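You operate a simulated robot arm through the tools that you are given. There is no shell and no other tool. Be economical: measure what you need, move in short steps, check, and stop when the job is done.

You run a simulated two-armed robot. Do the job below in one go: nothing can be reset, and whatever is moved stays where it is left.

## Task
Check the blue-taped cycler with the orange probe: green tag on its deck at 60 C, else the red tag.
Fine: seat the probe, hold the pink meter while pressing its key once, stand the probe back, slide the lid shut. Set down upright: orange probe.

It is judged by the outcome, as a careful person would: the job done as asked, and still so three seconds after it is handed in. It fails if anything else is knocked over, pushed out of place, dropped, spilled or broken. A push-on lid holds only when it is set on centred and level and pressed home; a screw cap is set on level and turned clockwise until tight.

## Robot
Two 7-joint arms with two-finger parallel grippers on one trunk, on a base that drives. Base frame: it is fixed to the floor where the robot stands at the start and does not move with it; the origin is under the middle of the robot, x ahead of it, y to its left, z up. Lengths are in m, angles in rad, forces in N, time in s.
The left shoulder is at the start at [0.05, 0.165, 1.18], the right one opposite. With the tool pointing down near the work surface each hand reaches from about 0.24 to 0.7 m from the robot's upright axis, wherever it stands, measured 20 degrees to its own side. Places, roughly: blue-taped cycler [0.7, -0.6, 0.9]; blue-taped cycler deck [0.7, -0.7, 1]; blue-taped cycler hold key [0.5, -0.6, 0.9]; blue-taped cycler lever [0.8, -0.6, 1.2]; blue-taped cycler lid [0.8, -0.6, 1.1]; blue-taped cycler long key [0.5, -0.5, 0.9]; blue-taped cycler quick key [0.5, -0.5, 0.9]; blue-taped cycler start key [0.4, -0.6, 0.9]; blue-taped cycler stop key [0.4, -0.7, 0.9]; blue-taped cycler switch [0.6, -0.4, 1]; green-taped cycler hold key [0.5, -0.3, 0.9]; green-taped cycler lever [0.8, -0.2, 1.2]; green-taped cycler long key [0.5, -0.2, 0.9]; green-taped cycler quick key [0.5, -0.1, 0.9]; green-taped cycler start key [0.5, -0.2, 0.9]; green-taped cycler stop key [0.5, -0.2, 0.9]. Payload 3.91 kg a hand.
Tool frame (each hand has its own): the origin (TCP) lies between the finger pads and is the grasp point; the fingertips stand 0.03 m ahead of it; z points along the fingers, y is the line along which they close. The gripper opens to 0.11 m. The fingers are 0.02 m wide and 0.01 m thick; the gripper's body (0.048 by 0.112 m) begins 0.055 m behind the TCP.
Orientation is that of the tool frame in the base frame, as a unit quaternion [w, x, y, z]. With the fingers straight down and closing along the base's y, the tool's x points along the base's -x, its y along +y and its z along -z.

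## Interface
- The arms move only by the tool servo_tool. It takes "left_moves", "right_moves" or both (then of equal length, played together; a hand with none holds still); each is a list of rows, each a list of 7 numbers: the shift along the base's x, y, z in m, then the turn, a rotation vector about the base's x, y, z in rad, then the opening in per cent of the stroke, from 0 (shut) to 100 (fully open). In form: [[dx, dy, dz, wx, wy, wz, hand], ...]. A call has 1 to 20 rows; each row shifts and turns the commanded pose from where the row before left it. A row lasts 0.2 s, in which the tool goes at most 0.05 m and 0.15 rad; a call with a longer step from one row to the next is refused whole, and so is a gripper value outside its range. A pose out of reach is approached as far as the arm can. The call stops where the force on the tool passes 40 N (or 10 N more than at its start, if that is more) or the arm is blocked; 0.2 s more then pass. The fingers move at their own pace (about 0.045 m/s each) and stop on an object; they squeeze with about 30 N. The grip force told is the motor's: it shows also when the fingers shut on nothing. Time passes only in rows, and 0.2 s behind the last, so rows that do not move let the fingers close. The reply holds the time, the measured pose of the TCP, the force on the tool along the base axes, the opening and the grip force, in the units named above and with some noise, with the torque about the TCP (base axes, N m) and any sound that the robot's microphone picked up.
- Cameras (640 x 400 px; columns grow to the right, rows downward): "scene" is now at [0.1098, -0.008, 1.3587]; the picture's right is [-0.03, -1.00, 0.00], its down [-0.33, 0.01, -0.94] and it looks along [0.94, -0.03, -0.33] (base axes); focal length 214 px, centre (320, 200). "left" rides on the left gripper at [0.072, -0.017, -0.103] in its tool frame; the picture's right is [0.23, 0.97, 0.00], its down [-0.76, 0.18, -0.62] and it looks along [-0.61, 0.14, 0.78] (tool axes); focal length 222 px, centre (320, 200). "right" rides on the right gripper at [0.072, 0.017, -0.103] in its tool frame; the picture's right is [-0.23, 0.97, 0.00], its down [-0.76, -0.18, -0.62] and it looks along [-0.61, -0.14, 0.78] (tool axes); focal length 222 px, centre (320, 200). There is no depth. A picture from a camera that has moved, and an enlarged one, comes with that camera's place and axes in the base frame and with its lens. The place of the scene camera against the robot may be out by one fixed shift of up to 0.025 m in any direction.
- camera(camera): a new picture of that camera. It takes no simulated time.
- lift_body(by): slides the trunk up (or, below 0, down) by that many m; the arms and the scene camera ride with it, the base frame stays. It gives what a move gives, with no picture.
- base_move(legs): drives the robot by 1 to 6 legs, each [ahead, left, turn to the left] in m, m and rad, along the robot's own axes; the way and the turn of a leg run together, so that a leg with both is an arc; at most 1.5 m and 3.142 rad a leg. The arms and the cameras ride along, it lands a little off, and it stops where it bumps. It gives what a move gives.
- aim_head(pan, tilt): turns the head with the scene camera to pan (to the left, within 1.396 rad either way) and tilt (down, from -0.506 to 1.204), counted from straight ahead of the robot. It gives what a move gives.
- zoom(camera, box): a new picture of the part [left, top, right, bottom] of that camera's present view, enlarged. It takes no simulated time.
- job_done(): hands the job in; it is judged then, once.

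Work in short steps. Places have to be worked out from the pictures, the camera data and where the tool is seen: move nearer, look again, correct. Check each grasp and each placing, and mend what went wrong. You have 120 turns and 100 pictures in all, those below and enlarged ones among them. Open the grippers and draw the arms clear of the work before you hand the job in, unless the task says otherwise; then end with one line.

The tools are called after "Emit:" as a command line: name --argument value ..., lists and objects as JSON in quotes. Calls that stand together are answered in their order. servo_tool: Moves the arms, as the interface text tells. Its arguments: {"type":"object","properties":{"left_moves":{"type":"array","items":{"type":"array","items":{"type":"number"}}},"right_moves":{"type":"array","items":{"type":"array","items":{"type":"number"}}}},"required":[]} The other tools are called the same way: lift_body (by) slides the trunk up or down; base_move (legs) drives the base; aim_head (pan, tilt) turns the head that bears the scene camera; camera (camera) takes a picture; zoom (camera, box) takes an enlarged picture of a part of a camera's view; job_done () hands the job in.

At the start:

```text
t: 0.0
left_ee_pos: [0.4313, 0.1513, 1.2981]
left_tcp_rot: [0.0, 0.0, 1.0, -0.001]
left_wrist_force: [-0.4, -0.1, 0.3]
left_torque: [-0.02, 0.0, -0.02]
left_gripper_width: 0.1098
left_grasp_force: 0.1
right_ee_pos: [0.3195, -0.1473, 1.3036]
right_tcp_rot: [0.0, 0.0, 1.0, 0.0]
right_wrist_force: [0.8, 0.2, -0.8]
right_torque: [-0.01, -0.02, -0.02]
right_gripper_width: 0.1101
right_grasp_force: 0.0
trunk travel left (down, up): [-0.4, 0.103]
robot x, y, heading: [0.0014, -0.0021, -0.004]
head pan, tilt: [-0.028, 0.333]
```

scene: 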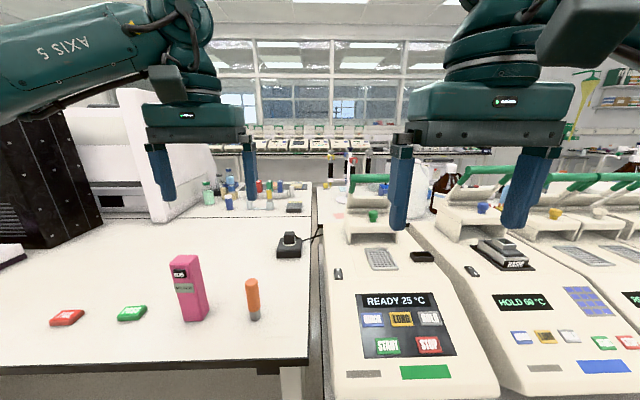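
right: 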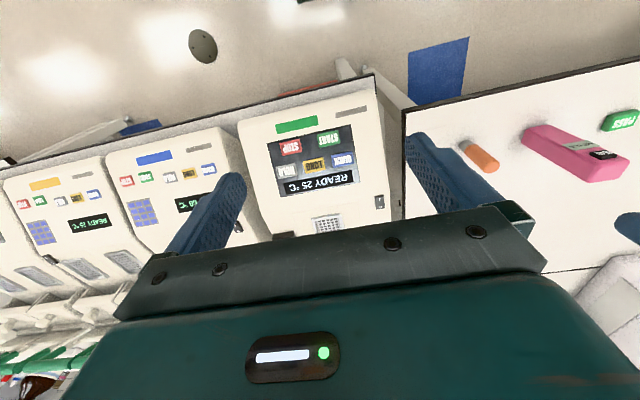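
left: 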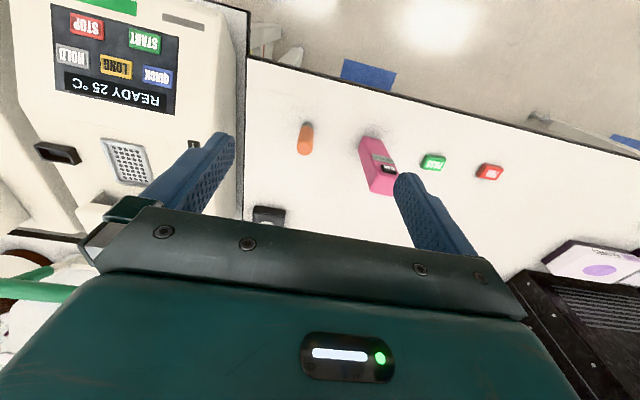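

The blue-taped cycler looks like the second machine, showing HOLD 60 °C. I'll zoom in on it and on the bench items.

Emit:
zoom --camera "scene" --box '[420, 150, 640, 390]'

Emit:
zoom --camera "scene" --box '[30, 220, 330, 380]'

```text
1.67 times, centred on (530, 270) of scene
camera zoom: at [0.1098, -0.008, 1.3587], right [-0.03, -1.0, 0.0], down [-0.33, 0.01, -0.94], along [0.94, -0.03, -0.33], focal length 358 px, centre (-30, 83)
```

zoom: 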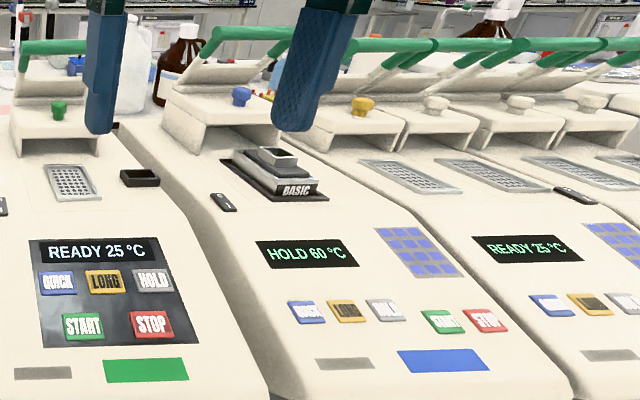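

```text
2.13 times, centred on (180, 300) of scene
camera zoom: at [0.1098, -0.008, 1.3587], right [-0.03, -1.0, 0.0], down [-0.33, 0.01, -0.94], along [0.94, -0.03, -0.33], focal length 458 px, centre (619, -13)
```

zoom: 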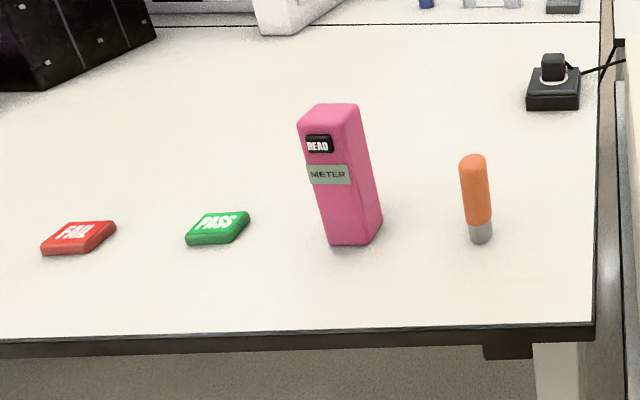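

Probe is estimated near (0.55, 0.147), on a table at about z 0.88. I'll move the left hand lower and closer to measure it.

Emit:
servo_tool --left_moves '[[0.03, 0, -0.04, 0, 0, 0, 50], [0.03, 0, -0.04, 0, 0, 0, 50], [0, 0, -0.04, 0, 0, 0, 50], [0, 0, 0, 0, 0, 0, 50]]'

Emit:
camera --camera "left"

Emit:
camera --camera "scene"

```text
t: 1.0
left_ee_pos: [0.49, 0.1497, 1.1799]
left_tcp_rot: [0.0, 0.001, 1.0, 0.0]
left_wrist_force: [-0.3, -0.5, 0.1]
left_torque: [-0.01, 0.04, -0.03]
left_gripper_width: 0.055
left_grasp_force: 0.1
right_ee_pos: [0.3203, -0.1485, 1.3043]
right_tcp_rot: [0.0, 0.0, 1.0, 0.0]
right_wrist_force: [0.0, -0.6, 0.0]
right_torque: [-0.01, 0.02, -0.01]
right_gripper_width: 0.1099
right_grasp_force: 0.1
trunk travel left (down, up): [-0.4, 0.103]
robot x, y, heading: [0.0008, 0.0028, -0.001]
head pan, tilt: [-0.028, 0.333]
```

```text
94 pictures are left
camera left: at [0.4185, 0.1325, 1.2813], right [-0.23, 0.97, 0.0], down [0.76, 0.18, 0.62], along [0.61, 0.14, -0.78], focal length 222 px, centre (320, 200)
```

left: 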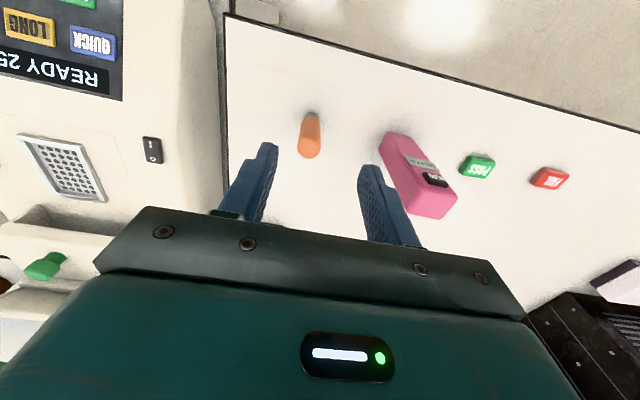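

```text
93 pictures are left
camera scene: at [0.1096, -0.0083, 1.3587], right [-0.03, -1.0, 0.0], down [-0.33, 0.01, -0.94], along [0.94, -0.03, -0.33], focal length 214 px, centre (320, 200)
```

scene: 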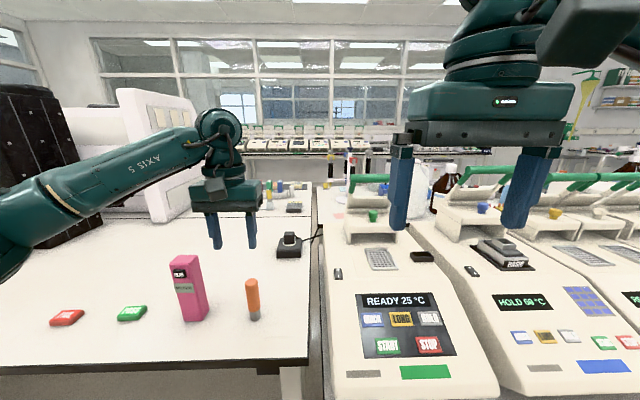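

Triangulation puts the probe at about (0.543, 0.146), base z 0.90 and top about 1.015. I'll move over it, stop with the fingertips just above, and check.

Emit:
servo_tool --left_moves '[[0.027, -0.002, -0.03, 0, 0, 0, 50], [0.026, -0.002, -0.03, 0, 0, 0, 50], [0, 0, -0.04, 0, 0, 0, 50], [0, 0, 0, 0, 0, 0, 50]]'

Emit:
camera --camera "left"

Emit:
zoom --camera "scene" --box '[140, 180, 340, 340]'

```text
t: 2.0
left_ee_pos: [0.5447, 0.1475, 1.0773]
left_tcp_rot: [0.001, 0.0, 1.0, 0.0]
left_wrist_force: [-0.2, -0.3, -0.4]
left_torque: [0.02, -0.01, 0.01]
left_gripper_width: 0.0547
left_grasp_force: 0.0
right_ee_pos: [0.3195, -0.1487, 1.3034]
right_tcp_rot: [0.0, 0.0, 1.0, 0.0]
right_wrist_force: [-0.2, -0.2, 0.4]
right_torque: [-0.03, 0.01, -0.01]
right_gripper_width: 0.1101
right_grasp_force: 0.1
trunk travel left (down, up): [-0.4, 0.103]
robot x, y, heading: [-0.0032, 0.0022, 0.003]
head pan, tilt: [-0.028, 0.333]
```

```text
92 pictures are left
camera left: at [0.4723, 0.1296, 1.1793], right [-0.23, 0.97, 0.0], down [0.76, 0.18, 0.62], along [0.61, 0.14, -0.78], focal length 222 px, centre (320, 200)
```

left: 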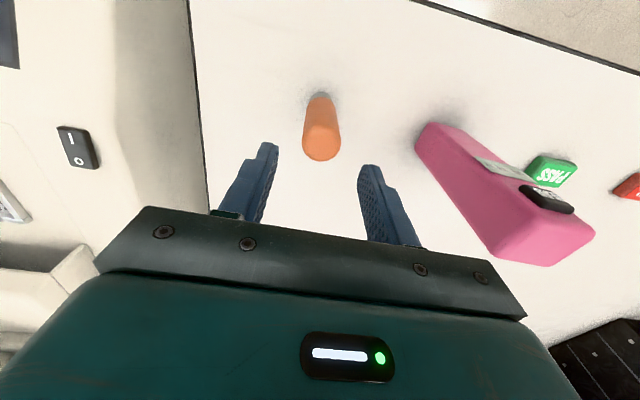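

```text
2.50 times, centred on (240, 260) of scene
camera zoom: at [0.1096, -0.0082, 1.3587], right [-0.03, -1.0, 0.0], down [-0.33, 0.01, -0.94], along [0.94, -0.03, -0.33], focal length 536 px, centre (520, 50)
```

zoom: 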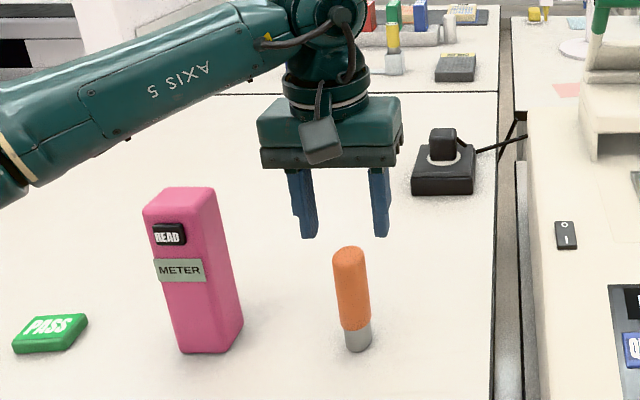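

The probe is centred between the fingers. I'll descend to z ≈ 0.985 and close.

Emit:
servo_tool --left_moves '[[0, 0, -0.03, 0, 0, 0, 50], [0, 0, -0.03, 0, 0, 0, 50], [0, 0, -0.032, 0, 0, 0, 50], [0, 0, 0, 0, 0, 0, 0], [0, 0, 0, 0, 0, 0, 0], [0, 0, 0, 0, 0, 0, 0], [0, 0, 0, 0, 0, 0, 0]]'

Emit:
camera --camera "left"

Emit:
zoom --camera "scene" --box '[140, 180, 340, 340]'

```text
t: 3.6
left_ee_pos: [0.5445, 0.1486, 0.9853]
left_tcp_rot: [0.0, 0.0, 1.0, 0.0]
left_wrist_force: [-0.4, 0.9, -0.7]
left_torque: [0.0, -0.03, 0.02]
left_gripper_width: 0.0289
left_grasp_force: 30.0
right_ee_pos: [0.3198, -0.1474, 1.3036]
right_tcp_rot: [0.0, 0.001, 1.0, 0.0]
right_wrist_force: [0.0, -0.7, -0.1]
right_torque: [0.02, 0.04, 0.02]
right_gripper_width: 0.11
right_grasp_force: 0.0
trunk travel left (down, up): [-0.4, 0.103]
robot x, y, heading: [-0.0006, -0.0006, 0.006]
head pan, tilt: [-0.028, 0.333]
```

```text
90 pictures are left
camera left: at [0.4726, 0.1306, 1.0873], right [-0.23, 0.97, 0.0], down [0.76, 0.18, 0.62], along [0.61, 0.14, -0.78], focal length 222 px, centre (320, 200)
```

left: 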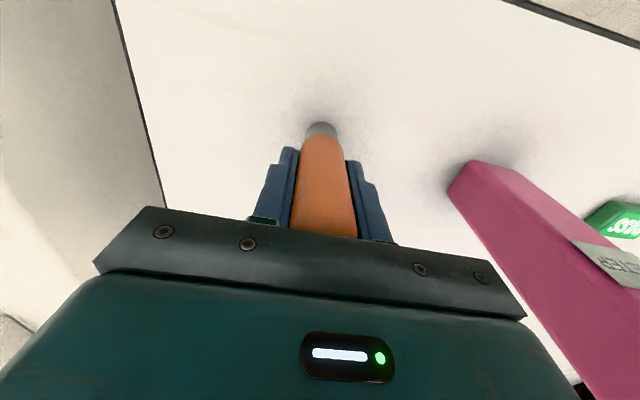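

```text
2.50 times, centred on (240, 260) of scene
camera zoom: at [0.1098, -0.0079, 1.3587], right [-0.03, -1.0, 0.0], down [-0.33, 0.01, -0.94], along [0.94, -0.03, -0.33], focal length 536 px, centre (520, 50)
```

zoom: 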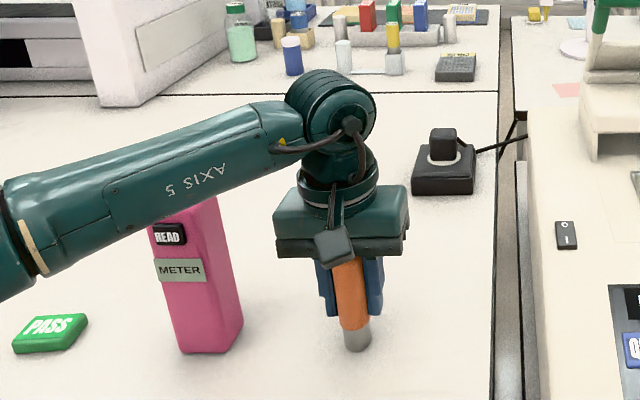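

The probe is gripped (width 0.029). I'll lift high, retract, then drive right toward the blue cycler.

Emit:
servo_tool --left_moves '[[0, 0, 0.04, 0, 0, 0, 0], [0, 0, 0.05, 0, 0, 0, 0], [0, 0, 0.05, 0, 0, 0, 0], [0, 0, 0.05, 0, 0, 0, 0], [-0.03, 0, 0.04, 0, 0, 0, 0], [-0.04, 0, 0.03, 0, 0, 0, 0], [0, 0, 0, 0, 0, 0, 0]]'

Emit:
base_move --legs '[[0, -0.6, 0]]'

Emit:
aim_head --pan 0 --tilt 0.5

Emit:
camera --camera "scene"

Emit:
camera --camera "right"

```text
t: 5.2
left_ee_pos: [0.4713, 0.1478, 1.2489]
left_tcp_rot: [0.0, 0.0, 1.0, 0.0]
left_wrist_force: [0.4, -0.4, -0.6]
left_torque: [-0.03, 0.02, 0.02]
left_gripper_width: 0.029
left_grasp_force: 30.4
right_ee_pos: [0.3215, -0.1476, 1.3033]
right_tcp_rot: [0.0, 0.001, 1.0, 0.0]
right_wrist_force: [-0.2, -0.4, 1.1]
right_torque: [0.02, 0.02, 0.04]
right_gripper_width: 0.1098
right_grasp_force: 0.0
trunk travel left (down, up): [-0.4, 0.103]
robot x, y, heading: [0.0008, -0.0004, -0.001]
head pan, tilt: [-0.028, 0.333]
```

```text
t: 10.8
left_ee_pos: [0.4711, -0.4404, 1.2488]
left_tcp_rot: [0.0, -0.001, 1.0, 0.0]
left_wrist_force: [0.0, 0.1, -1.1]
left_torque: [0.0, 0.0, 0.02]
left_gripper_width: 0.0291
left_grasp_force: 29.3
right_ee_pos: [0.3216, -0.7351, 1.3041]
right_tcp_rot: [0.0, -0.001, 1.0, 0.0]
right_wrist_force: [1.4, 0.8, 0.6]
right_torque: [0.01, 0.02, 0.0]
right_gripper_width: 0.1101
right_grasp_force: 0.1
trunk travel left (down, up): [-0.4, 0.103]
robot x, y, heading: [0.0001, -0.591, 0.005]
head pan, tilt: [-0.028, 0.333]
```

```text
t: 11.6
left_ee_pos: [0.4709, -0.4394, 1.2485]
left_tcp_rot: [-0.001, -0.001, 1.0, 0.0]
left_wrist_force: [-0.2, 0.6, -1.0]
left_torque: [-0.03, -0.02, -0.04]
left_gripper_width: 0.029
left_grasp_force: 29.7
right_ee_pos: [0.3201, -0.7345, 1.3037]
right_tcp_rot: [0.0, -0.001, 1.0, 0.0]
right_wrist_force: [-0.3, 0.0, 0.2]
right_torque: [-0.01, -0.02, 0.0]
right_gripper_width: 0.1103
right_grasp_force: 0.0
trunk travel left (down, up): [-0.4, 0.103]
robot x, y, heading: [0.0024, -0.591, 0.003]
head pan, tilt: [0.0, 0.499]
```

```text
88 pictures are left
camera scene: at [0.1084, -0.5938, 1.3435], right [0.0, -1.0, 0.0], down [-0.48, 0.0, -0.88], along [0.88, 0.0, -0.48], focal length 214 px, centre (320, 200)
```

scene: 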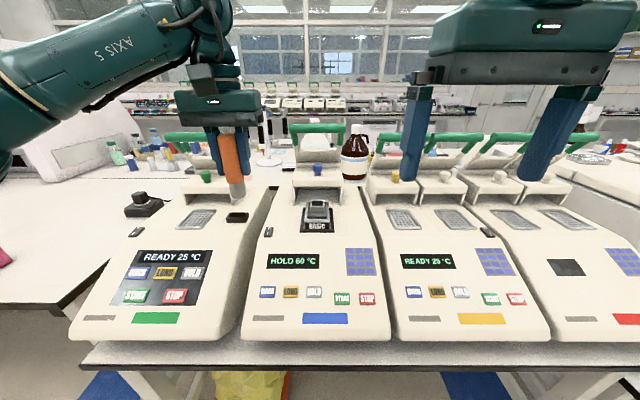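

```text
87 pictures are left
camera right: at [0.2485, -0.7194, 1.4078], right [0.22, 0.97, 0.0], down [0.76, -0.18, 0.62], along [0.61, -0.14, -0.78], focal length 222 px, centre (320, 200)
```

right: 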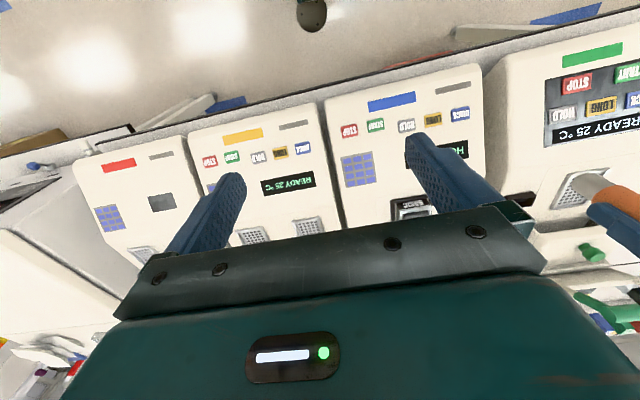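

Emit:
zoom --camera "scene" --box '[240, 100, 400, 240]'

Emit:
zoom --camera "scene" --box '[285, 165, 350, 245]'

```text
2.86 times, centred on (320, 170) of scene
camera zoom: at [0.1084, -0.5938, 1.3435], right [0.0, -1.0, 0.0], down [-0.48, 0.0, -0.88], along [0.88, 0.0, -0.48], focal length 613 px, centre (320, 286)
```

zoom: 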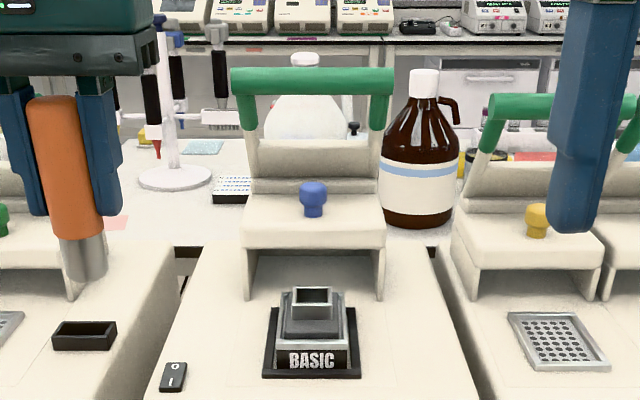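

```text
5.00 times, centred on (318, 205) of scene
camera zoom: at [0.1084, -0.5938, 1.3435], right [0.0, -1.0, 0.0], down [-0.48, 0.0, -0.88], along [0.88, 0.0, -0.48], focal length 1072 px, centre (332, 175)
```

zoom: 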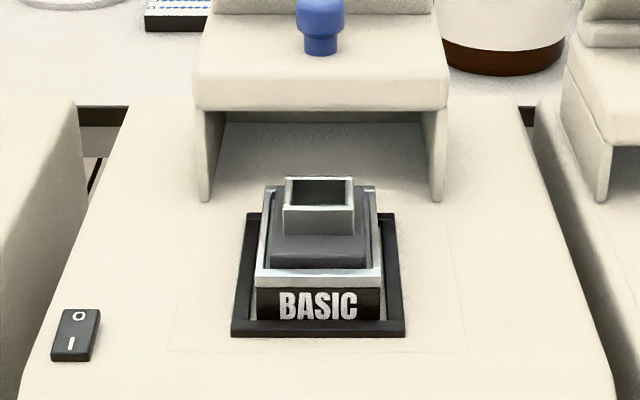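

The blue cycler carries a "BASIC" block with a rectangular socket, and the lid with the blue knob stands behind it. I'll drive so the block is ahead of the left shoulder.

Emit:
base_move --legs '[[0.06, -0.19, 0]]'

Emit:
camera --camera "left"

Emit:
camera --camera "scene"

```text
t: 13.8
left_ee_pos: [0.5341, -0.6259, 1.2481]
left_tcp_rot: [0.0, -0.002, 1.0, 0.0]
left_wrist_force: [0.0, -0.6, -1.3]
left_torque: [0.01, 0.0, 0.01]
left_gripper_width: 0.0289
left_grasp_force: 30.4
right_ee_pos: [0.3832, -0.9225, 1.3039]
right_tcp_rot: [0.0, -0.002, 1.0, 0.0]
right_wrist_force: [-0.6, -0.9, 0.2]
right_torque: [-0.03, -0.01, 0.02]
right_gripper_width: 0.1099
right_grasp_force: 0.1
trunk travel left (down, up): [-0.4, 0.103]
robot x, y, heading: [0.0618, -0.7788, -0.002]
head pan, tilt: [0.0, 0.499]
```

```text
84 pictures are left
camera left: at [0.4624, -0.6446, 1.3508], right [-0.23, 0.97, 0.0], down [0.76, 0.18, 0.62], along [0.61, 0.14, -0.78], focal length 222 px, centre (320, 200)
```

left: 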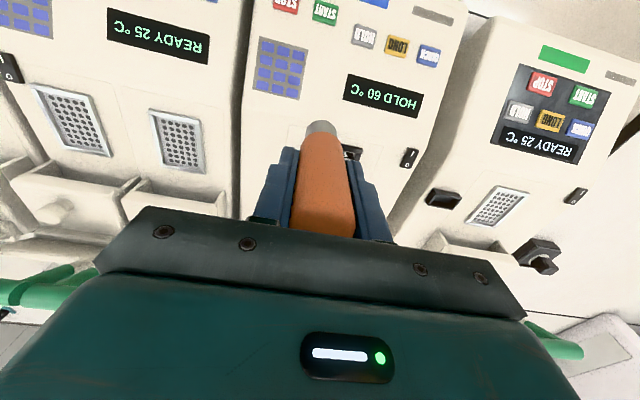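

```text
83 pictures are left
camera scene: at [0.171, -0.7814, 1.3434], right [0.0, -1.0, 0.0], down [-0.48, 0.0, -0.88], along [0.88, 0.0, -0.48], focal length 214 px, centre (320, 200)
```

scene: 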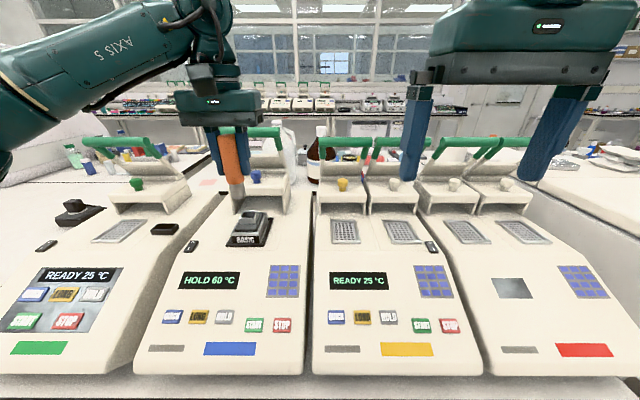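

My own probe hides the block in the left view. I'll bring the right hand camera to a side view of it.

Emit:
servo_tool --right_moves '[[0.04, 0.02, -0.02, 0, 0, 0, 50], [0.04, 0.02, -0.02, 0, 0, 0, 50], [0.04, 0.02, -0.02, 0, 0, 0, 50], [0.04, 0.02, -0.02, 0, 0, 0, 50], [0.02, 0.01, -0.01, 0, 0, 0, 50], [0, 0, 0, 0, 0, 0, 50]]'

Emit:
camera --camera "right"

```text
t: 15.2
left_ee_pos: [0.5332, -0.6259, 1.2478]
left_tcp_rot: [0.0, -0.001, 1.0, 0.0]
left_wrist_force: [0.0, 0.8, -0.5]
left_torque: [-0.01, 0.01, -0.01]
left_gripper_width: 0.0288
left_grasp_force: 29.5
right_ee_pos: [0.5644, -0.8321, 1.2149]
right_tcp_rot: [0.0, -0.002, 1.0, 0.0]
right_wrist_force: [0.2, -0.5, -0.1]
right_torque: [0.0, -0.01, -0.02]
right_gripper_width: 0.055
right_grasp_force: 0.1
trunk travel left (down, up): [-0.4, 0.103]
robot x, y, heading: [0.0682, -0.7795, 0.007]
head pan, tilt: [0.0, 0.499]
```

```text
82 pictures are left
camera right: at [0.4914, -0.8168, 1.3195], right [0.22, 0.97, 0.0], down [0.76, -0.17, 0.62], along [0.61, -0.14, -0.78], focal length 222 px, centre (320, 200)
```

right: 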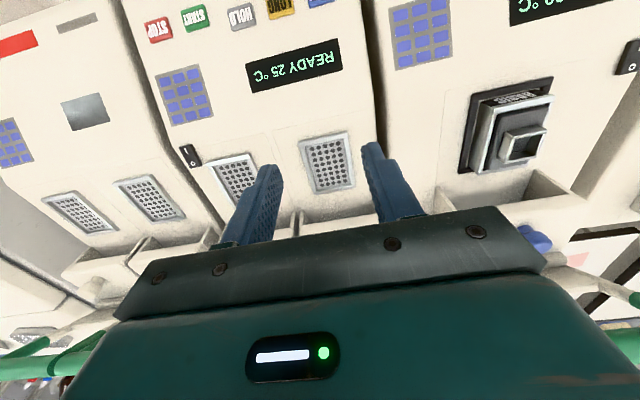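

Socket seen at about (0.69, -0.56..-0.58). For precision I'll move the left hand aside and put the right camera straight in front of the block.

Emit:
servo_tool --left_moves '[[0, 0.05, 0, 0, 0, 0, 0], [0, 0.05, 0, 0, 0, 0, 0], [0, 0.05, 0, 0, 0, 0, 0], [0, 0, 0, 0, 0, 0, 0], [0, 0, 0, 0, 0, 0, 0], [0, 0, 0, 0, 0, 0, 0]]' --right_moves '[[0, 0, 0, 0, 0, 0, 80], [0, 0.05, 0, 0, 0, 0, 80], [0, 0.05, 0, 0, 0, 0, 80], [0, 0.05, 0, 0, 0, 0, 80], [0, 0.05, 0, 0, 0, 0, 80], [0, 0, 0, 0, 0, 0, 80]]'

Emit:
camera --camera "right"

```text
t: 16.6
left_ee_pos: [0.5358, -0.4729, 1.245]
left_tcp_rot: [0.0, -0.001, 1.0, 0.001]
left_wrist_force: [-0.2, -0.2, -1.2]
left_torque: [-0.02, 0.01, 0.01]
left_gripper_width: 0.0285
left_grasp_force: 30.3
right_ee_pos: [0.5613, -0.6625, 1.2136]
right_tcp_rot: [0.002, -0.002, 1.0, 0.0]
right_wrist_force: [0.4, -0.4, 0.0]
right_torque: [-0.01, 0.02, 0.0]
right_gripper_width: 0.0881
right_grasp_force: 0.1
right hand out of reach, approached as far as the arm can: row 5
trunk travel left (down, up): [-0.4, 0.103]
robot x, y, heading: [0.0667, -0.7736, 0.001]
head pan, tilt: [0.0, 0.499]
```

```text
81 pictures are left
camera right: at [0.4892, -0.6459, 1.3177], right [0.22, 0.97, 0.0], down [0.76, -0.17, 0.62], along [0.61, -0.14, -0.78], focal length 222 px, centre (320, 200)
```

right: 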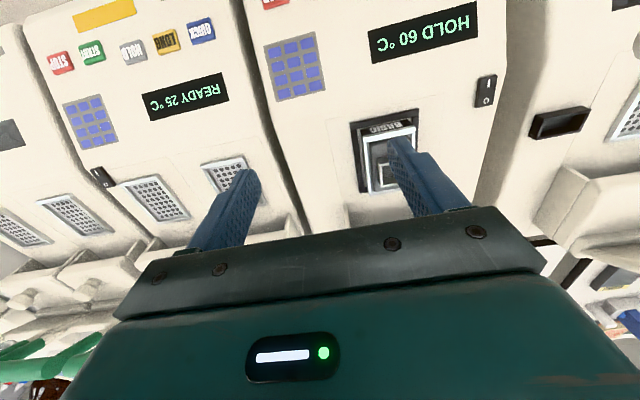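

A finger blocks the view, so I'll close the right gripper and look again.

Emit:
servo_tool --right_moves '[[0, 0, 0, 0, 0, 0, 5], [0, 0, 0, 0, 0, 0, 5], [0, 0, 0, 0, 0, 0, 5], [0, 0, 0, 0, 0, 0, 5], [0, 0, 0, 0, 0, 0, 5]]'

Emit:
zoom --camera "right" --box '[300, 80, 500, 220]'

```text
t: 17.8
left_ee_pos: [0.5352, -0.4748, 1.2452]
left_tcp_rot: [0.0, -0.001, 1.0, 0.0]
left_wrist_force: [-0.1, 0.1, 0.0]
left_torque: [-0.01, -0.01, -0.01]
left_gripper_width: 0.0284
left_grasp_force: 30.5
right_ee_pos: [0.5614, -0.6621, 1.2138]
right_tcp_rot: [0.0, -0.002, 1.0, 0.0]
right_wrist_force: [-0.3, 0.1, -0.3]
right_torque: [0.02, 0.01, 0.0]
right_gripper_width: 0.0053
right_grasp_force: 0.1
trunk travel left (down, up): [-0.4, 0.103]
robot x, y, heading: [0.0592, -0.7745, -0.001]
head pan, tilt: [0.0, 0.499]
```

```text
2.86 times, centred on (400, 150) of right
camera zoom: at [0.4892, -0.6462, 1.3177], right [0.22, 0.97, 0.0], down [0.76, -0.18, 0.62], along [0.61, -0.14, -0.78], focal length 635 px, centre (91, 343)
```

zoom: 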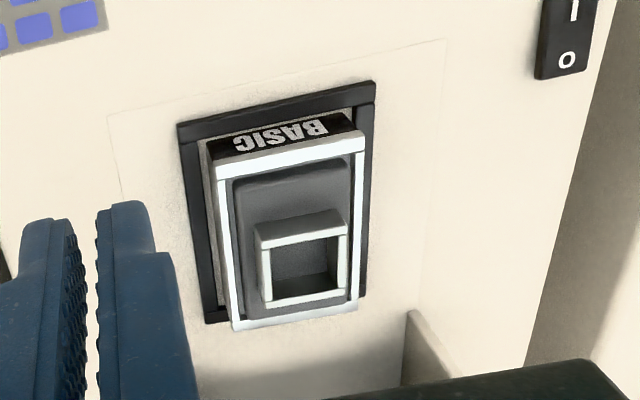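

Triangulating: the socket rim is at (0.682, -0.579, 1.04), roughly 0.036 wide inside, and the probe tip sits about 0.085 below the left TCP. I'll clear the right hand and bring the probe above the socket.

Emit:
servo_tool --right_moves '[[0, -0.05, 0.01, 0, 0, 0, 5], [0, -0.05, 0.01, 0, 0, 0, 5], [0, -0.05, 0.01, 0, 0, 0, 5], [0, -0.04, 0, 0, 0, 0, 5], [0, 0, 0, 0, 0, 0, 5], [0, 0, 0, 0, 0, 0, 5], [0, 0, 0, 0, 0, 0, 5], [0, 0, 0, 0, 0, 0, 5]]' --left_moves '[[0, 0, 0, 0, 0, 0, 0], [0, 0, 0, 0, 0, 0, 0], [0.03, -0.02, 0, 0, 0, 0, 0], [0.03, -0.02, 0, 0, 0, 0, 0], [0.03, -0.02, -0.02, 0, 0, 0, 0], [0.03, -0.025, -0.025, 0, 0, 0, 0], [0.0265, -0.02, -0.02, 0, 0, 0, 0], [0, 0, 0, 0, 0, 0, 0]]'

Emit:
camera --camera "right"

Emit:
zoom --camera "scene" --box '[160, 120, 320, 260]'

```text
refused: row 1 steps farther than a row can; nothing moved
```

```text
79 pictures are left
camera right: at [0.4892, -0.6462, 1.3177], right [0.22, 0.97, 0.0], down [0.76, -0.18, 0.62], along [0.61, -0.14, -0.78], focal length 222 px, centre (320, 200)
```

right: 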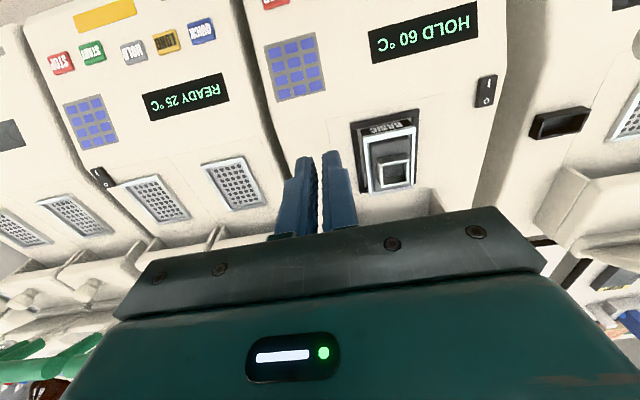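

```text
2.86 times, centred on (240, 190) of scene
camera zoom: at [0.1709, -0.7811, 1.3435], right [0.0, -1.0, 0.0], down [-0.48, 0.0, -0.88], along [0.88, 0.0, -0.48], focal length 613 px, centre (549, 229)
```

zoom: 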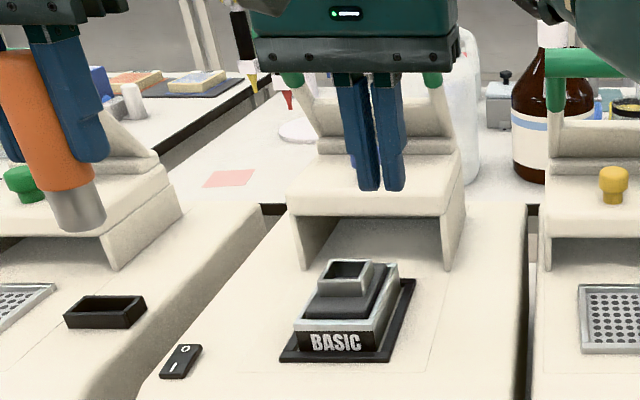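

A row was a little over the step limit; I'll repeat with smaller steps.

Emit:
servo_tool --right_moves '[[0, -0.045, 0.01, 0, 0, 0, 5], [0, -0.045, 0.01, 0, 0, 0, 5], [0, -0.045, 0.01, 0, 0, 0, 5], [0, -0.045, 0, 0, 0, 0, 5], [0, 0, 0, 0, 0, 0, 5], [0, 0, 0, 0, 0, 0, 5], [0, 0, 0, 0, 0, 0, 5], [0, 0, 0, 0, 0, 0, 5]]' --left_moves '[[0, 0, 0, 0, 0, 0, 0], [0, 0, 0, 0, 0, 0, 0], [0.03, -0.02, 0, 0, 0, 0, 0], [0.03, -0.02, 0, 0, 0, 0, 0], [0.03, -0.02, -0.02, 0, 0, 0, 0], [0.03, -0.025, -0.025, 0, 0, 0, 0], [0.0265, -0.02, -0.02, 0, 0, 0, 0], [0, 0, 0, 0, 0, 0, 0]]'

Emit:
camera --camera "right"

Emit:
zoom --camera "scene" --box '[160, 120, 320, 260]'

Emit:
zoom --camera "left" --box '[240, 80, 400, 240]'

```text
t: 19.6
left_ee_pos: [0.6807, -0.581, 1.1854]
left_tcp_rot: [-0.001, -0.002, 1.0, 0.0]
left_wrist_force: [-0.4, 0.0, -0.6]
left_torque: [-0.01, -0.04, 0.0]
left_gripper_width: 0.0288
left_grasp_force: 29.5
right_ee_pos: [0.5638, -0.8415, 1.2462]
right_tcp_rot: [0.0, -0.002, 1.0, 0.001]
right_wrist_force: [0.5, -0.1, -0.5]
right_torque: [0.02, -0.01, -0.01]
right_gripper_width: 0.0055
right_grasp_force: 0.1
trunk travel left (down, up): [-0.4, 0.103]
robot x, y, heading: [0.0642, -0.7757, 0.003]
head pan, tilt: [0.0, 0.499]
```

```text
77 pictures are left
camera right: at [0.4912, -0.825, 1.3489], right [0.22, 0.97, 0.0], down [0.76, -0.17, 0.62], along [0.61, -0.14, -0.78], focal length 222 px, centre (320, 200)
```

right: 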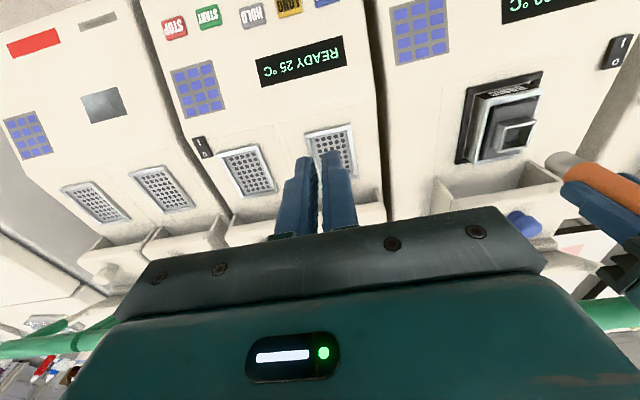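

```text
2.86 times, centred on (240, 190) of scene
camera zoom: at [0.1706, -0.7806, 1.3435], right [0.0, -1.0, 0.0], down [-0.48, 0.0, -0.88], along [0.88, 0.0, -0.48], focal length 613 px, centre (549, 229)
```

zoom: 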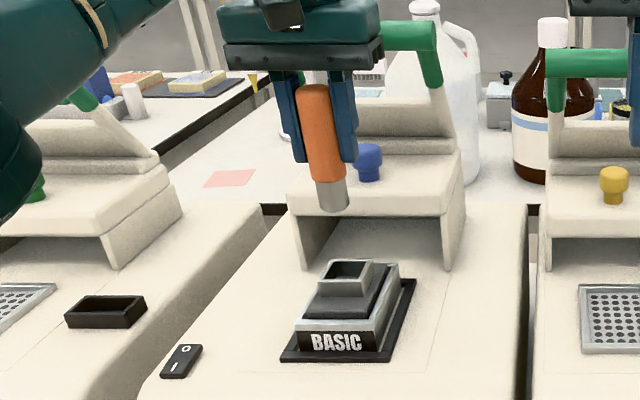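

```text
2.50 times, centred on (320, 160) of left
camera zoom: at [0.6093, -0.5984, 1.287], right [-0.23, 0.97, 0.0], down [0.76, 0.18, 0.62], along [0.61, 0.14, -0.78], focal length 555 px, centre (320, 300)
```

zoom: 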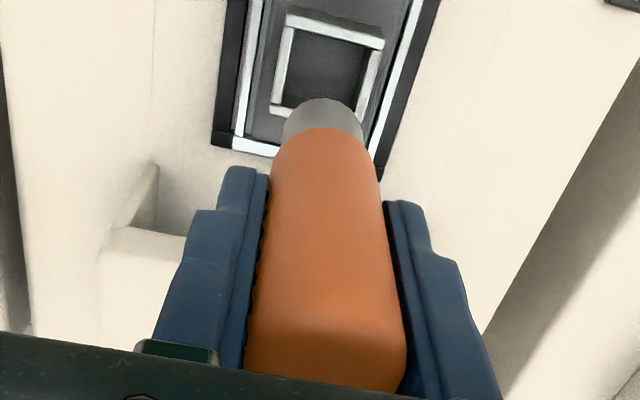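

The left camera now sees the socket right beyond the tip; it calls for about -0.003 in x and +0.002 in y. I'll correct and descend to just above the rim.

Emit:
servo_tool --left_moves '[[-0.003, 0.002, -0.02, 0, 0, 0, 0], [0, 0, -0.02, 0, 0, 0, 0], [0, 0, -0.01, 0, 0, 0, 0], [0, 0, 0, 0, 0, 0, 0]]'

Emit:
zoom --camera "left" --box '[240, 80, 400, 240]'

Emit:
zoom --camera "scene" --box '[210, 150, 280, 230]'

Emit:
zoom --camera "right" --box '[440, 60, 600, 200]'

```text
t: 20.6
left_ee_pos: [0.6769, -0.58, 1.1337]
left_tcp_rot: [-0.001, -0.002, 1.0, 0.0]
left_wrist_force: [0.4, -0.8, -1.8]
left_torque: [0.02, -0.01, 0.03]
left_gripper_width: 0.0288
left_grasp_force: 29.4
right_ee_pos: [0.5652, -0.8421, 1.2457]
right_tcp_rot: [0.0, -0.001, 1.0, 0.0]
right_wrist_force: [0.6, 0.2, 0.2]
right_torque: [-0.03, 0.03, 0.01]
right_gripper_width: 0.0057
right_grasp_force: 0.1
trunk travel left (down, up): [-0.4, 0.103]
robot x, y, heading: [0.0651, -0.7758, 0.002]
head pan, tilt: [0.0, 0.499]
```

```text
2.50 times, centred on (320, 160) of left
camera zoom: at [0.6057, -0.5976, 1.2361], right [-0.23, 0.97, 0.0], down [0.76, 0.18, 0.62], along [0.61, 0.14, -0.78], focal length 555 px, centre (320, 300)
```

zoom: 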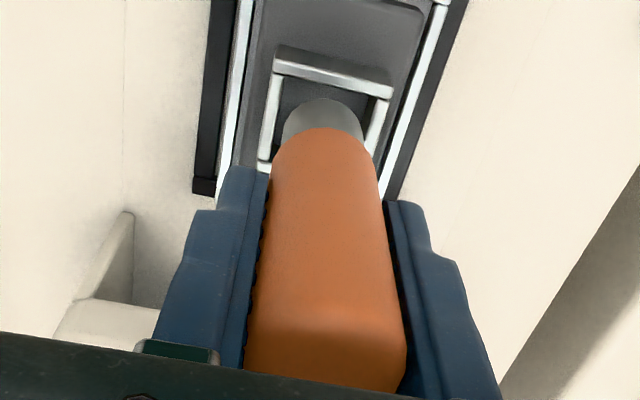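

```text
5.00 times, centred on (245, 190) of scene
camera zoom: at [0.1709, -0.7812, 1.3435], right [0.0, -1.0, 0.0], down [-0.48, 0.0, -0.88], along [0.88, 0.0, -0.48], focal length 1072 px, centre (695, 250)
```

zoom: 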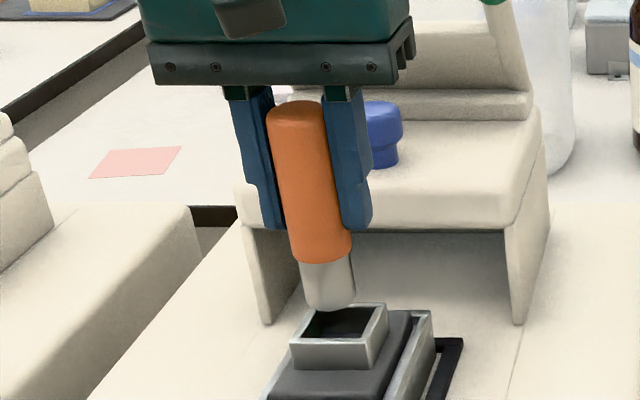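

```text
2.86 times, centred on (520, 130) of right
camera zoom: at [0.4916, -0.8256, 1.3488], right [0.22, 0.97, 0.0], down [0.76, -0.17, 0.62], along [0.61, -0.14, -0.78], focal length 635 px, centre (-251, 400)
```

zoom: 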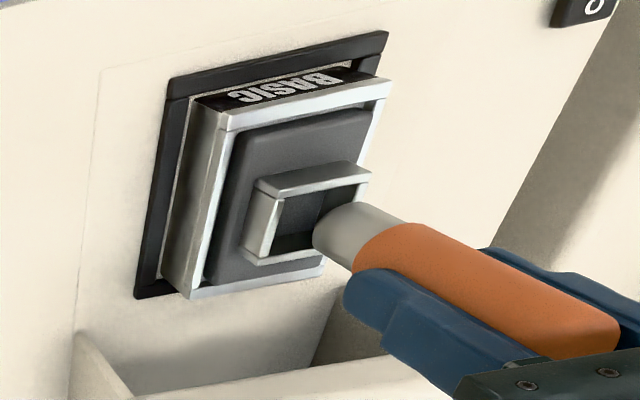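

The cues differ by only a few mm, so I'll nudge +0.002 in x, drop a little, and re-check with tighter zooms.

Emit:
servo_tool --left_moves '[[0.002, 0.0, -0.006, 0, 0, 0, 0], [0, 0, 0, 0, 0, 0, 0]]'

Emit:
zoom --camera "left" --box '[290, 90, 360, 150]'

Emit:
zoom --camera "scene" --box '[230, 190, 270, 220]'

Emit:
zoom --camera "right" --box '[480, 90, 560, 150]'

```text
t: 21.2
left_ee_pos: [0.6788, -0.5803, 1.1286]
left_tcp_rot: [0.0, -0.001, 1.0, 0.0]
left_wrist_force: [0.1, -0.3, -1.5]
left_torque: [0.01, -0.01, -0.04]
left_gripper_width: 0.0291
left_grasp_force: 29.5
right_ee_pos: [0.5644, -0.8406, 1.2445]
right_tcp_rot: [0.0, -0.001, 1.0, -0.001]
right_wrist_force: [-0.4, -0.5, 0.3]
right_torque: [-0.01, 0.0, 0.02]
right_gripper_width: 0.0059
right_grasp_force: 0.1
trunk travel left (down, up): [-0.4, 0.103]
robot x, y, heading: [0.0626, -0.776, 0.001]
head pan, tilt: [0.0, 0.499]
```

```text
6.67 times, centred on (325, 120) of left
camera zoom: at [0.6072, -0.5972, 1.2303], right [-0.23, 0.97, 0.0], down [0.76, 0.18, 0.62], along [0.61, 0.14, -0.78], focal length 1481 px, centre (287, 733)
```

zoom: 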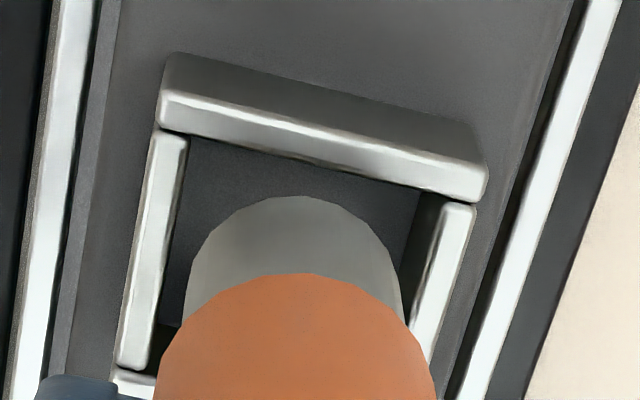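

```text
13.33 times, centred on (250, 205) of scene
camera zoom: at [0.1709, -0.7811, 1.3435], right [0.0, -1.0, 0.0], down [-0.48, 0.0, -0.88], along [0.88, 0.0, -0.48], focal length 2860 px, centre (1253, 133)
```

zoom: 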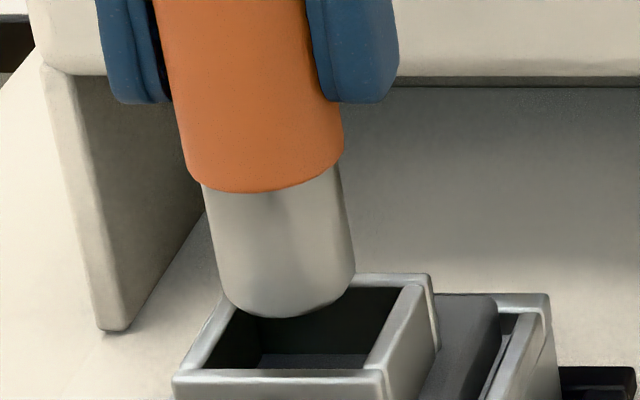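

```text
6.67 times, centred on (520, 120) of right
camera zoom: at [0.4915, -0.8255, 1.3488], right [0.22, 0.97, 0.0], down [0.76, -0.17, 0.62], along [0.61, -0.14, -0.78], focal length 1481 px, centre (-1013, 733)
```

zoom: 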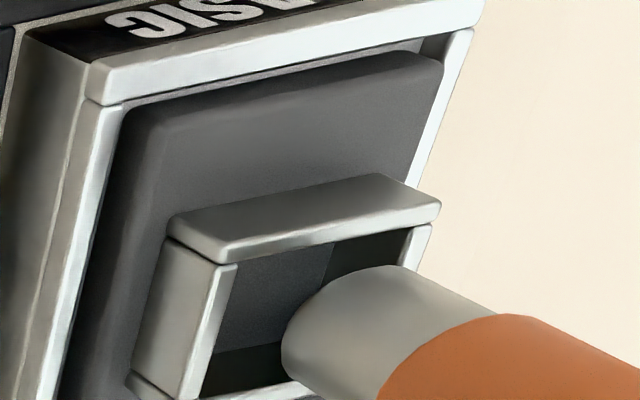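

The tip lies over the opening within about 2 mm. I'll nudge +0.0015 x, -0.001 y and descend in small steps, watching the force.

Emit:
servo_tool --left_moves '[[0.0015, -0.001, 0, 0, 0, 0, 0], [0, 0, -0.004, 0, 0, 0, 0], [0, 0, -0.004, 0, 0, 0, 0], [0, 0, -0.004, 0, 0, 0, 0], [0, 0, -0.004, 0, 0, 0, 0], [0, 0, 0, 0, 0, 0, 0]]'

Emit:
zoom --camera "scene" --box '[230, 190, 270, 220]'

Emit:
zoom --camera "left" --box '[290, 90, 360, 150]'

```text
t: 22.6
left_ee_pos: [0.6794, -0.5813, 1.1108]
left_tcp_rot: [0.0, -0.002, 1.0, 0.0]
left_wrist_force: [-0.2, -0.8, -1.0]
left_torque: [0.02, -0.02, 0.0]
left_gripper_width: 0.0289
left_grasp_force: 30.1
right_ee_pos: [0.563, -0.841, 1.2449]
right_tcp_rot: [0.0, -0.002, 1.0, 0.0]
right_wrist_force: [-0.4, -0.1, 0.8]
right_torque: [-0.02, -0.02, 0.01]
right_gripper_width: 0.0056
right_grasp_force: 0.1
trunk travel left (down, up): [-0.4, 0.103]
robot x, y, heading: [0.0623, -0.7733, 0.009]
head pan, tilt: [0.0, 0.499]
```

```text
13.33 times, centred on (250, 205) of scene
camera zoom: at [0.1709, -0.7811, 1.3435], right [0.0, -1.0, 0.0], down [-0.48, 0.0, -0.88], along [0.88, 0.0, -0.48], focal length 2860 px, centre (1253, 133)
```

zoom: 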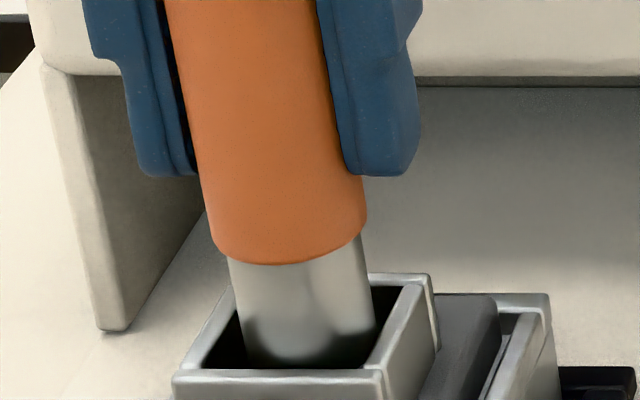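

```text
6.67 times, centred on (325, 120) of left
camera zoom: at [0.6086, -0.5988, 1.2133], right [-0.23, 0.97, 0.0], down [0.76, 0.18, 0.62], along [0.61, 0.14, -0.78], focal length 1481 px, centre (287, 733)
```

zoom: 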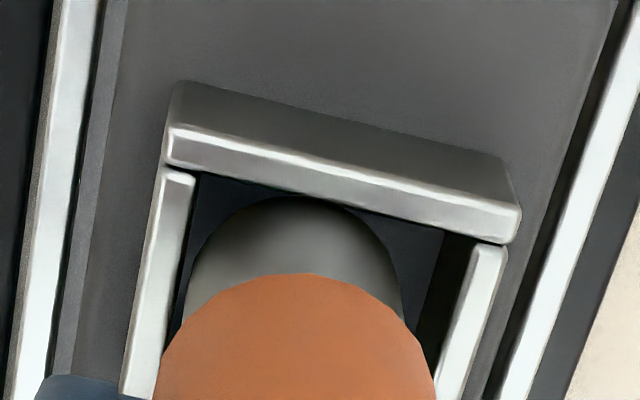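

The tip is inside the socket. I'll centre slightly (+x, +y) and keep lowering until it touches bottom.

Emit:
servo_tool --left_moves '[[0.0015, 0.0015, -0.002, 0, 0, 0, 0], [0, 0, -0.005, 0, 0, 0, 0], [0, 0, -0.005, 0, 0, 0, 0], [0, 0, -0.005, 0, 0, 0, 0], [0, 0, -0.005, 0, 0, 0, 0], [0, 0, -0.005, 0, 0, 0, 0], [0, 0, 0, 0, 0, 0, 0]]'

Emit:
zoom --camera "scene" --box '[210, 150, 280, 230]'

```text
t: 24.2
left_ee_pos: [0.679, -0.5807, 1.0908]
left_tcp_rot: [0.005, -0.002, 1.0, 0.0]
left_wrist_force: [1.9, 0.5, 27.8]
left_torque: [0.08, 0.08, -0.02]
left_gripper_width: 0.0288
left_grasp_force: 29.8
right_ee_pos: [0.5623, -0.8432, 1.2461]
right_tcp_rot: [0.001, -0.002, 1.0, 0.0]
right_wrist_force: [-0.3, 0.5, 0.2]
right_torque: [0.02, 0.01, 0.0]
right_gripper_width: 0.0054
right_grasp_force: 0.0
trunk travel left (down, up): [-0.4, 0.103]
robot x, y, heading: [0.0661, -0.7771, 0.006]
head pan, tilt: [0.0, 0.499]
```

```text
5.00 times, centred on (245, 190) of scene
camera zoom: at [0.1678, -0.782, 1.3439], right [0.0, -1.0, 0.0], down [-0.48, 0.0, -0.88], along [0.88, 0.0, -0.48], focal length 1072 px, centre (695, 250)
```

zoom: 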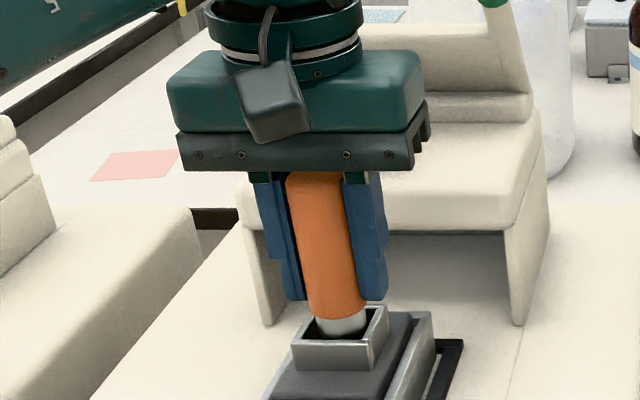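

Firm contact at the socket bottom (28 N) with the tip about 3 cm deep. I'll relax, release and lift away.

Emit:
servo_tool --left_moves '[[0, 0, 0.006, 0, 0, 0, 0], [0, 0, 0, 0, 0, 0, 50], [0, 0, 0, 0, 0, 0, 50], [0, 0, 0, 0, 0, 0, 50], [0, 0, 0.04, 0, 0, 0, 50], [0, 0, 0.05, 0, 0, 0, 50], [0, 0, 0.05, 0, 0, 0, 50], [0, 0, 0, 0, 0, 0, 50]]'

Emit:
zoom --camera "scene" --box '[180, 120, 300, 240]'

Emit:
camera --camera "left"

```text
t: 26.0
left_ee_pos: [0.6754, -0.5782, 1.2261]
left_tcp_rot: [0.001, -0.002, 1.0, 0.0]
left_wrist_force: [-0.3, 0.4, 0.2]
left_torque: [-0.01, -0.02, 0.01]
left_gripper_width: 0.0548
left_grasp_force: 0.0
left hand out of reach, approached as far as the arm can: row 7
right_ee_pos: [0.5649, -0.8402, 1.2446]
right_tcp_rot: [0.0, -0.003, 1.0, -0.001]
right_wrist_force: [-0.5, 0.6, 0.5]
right_torque: [-0.01, 0.01, -0.01]
right_gripper_width: 0.0056
right_grasp_force: 0.1
trunk travel left (down, up): [-0.4, 0.103]
robot x, y, heading: [0.0569, -0.7773, 0.004]
head pan, tilt: [0.0, 0.499]
```

```text
3.33 times, centred on (240, 180) of scene
camera zoom: at [0.1714, -0.7801, 1.3434], right [0.0, -1.0, 0.0], down [-0.48, 0.0, -0.88], along [0.88, 0.0, -0.48], focal length 715 px, centre (587, 267)
```

zoom: 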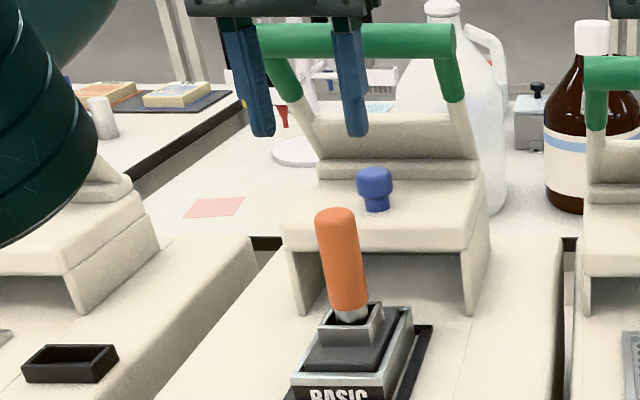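

```text
64 pictures are left
camera left: at [0.6038, -0.5949, 1.329], right [-0.23, 0.97, 0.0], down [0.76, 0.18, 0.62], along [0.61, 0.14, -0.78], focal length 222 px, centre (320, 200)
```

left: 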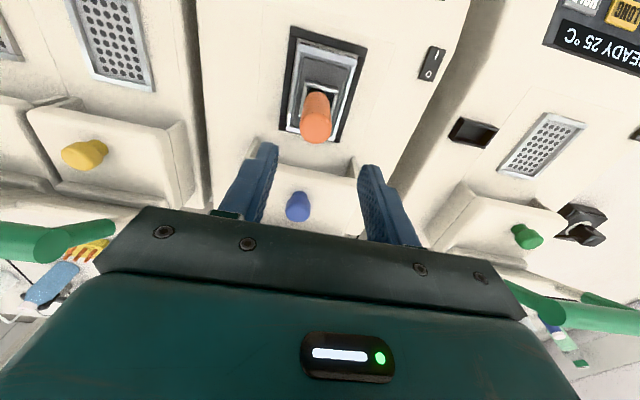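

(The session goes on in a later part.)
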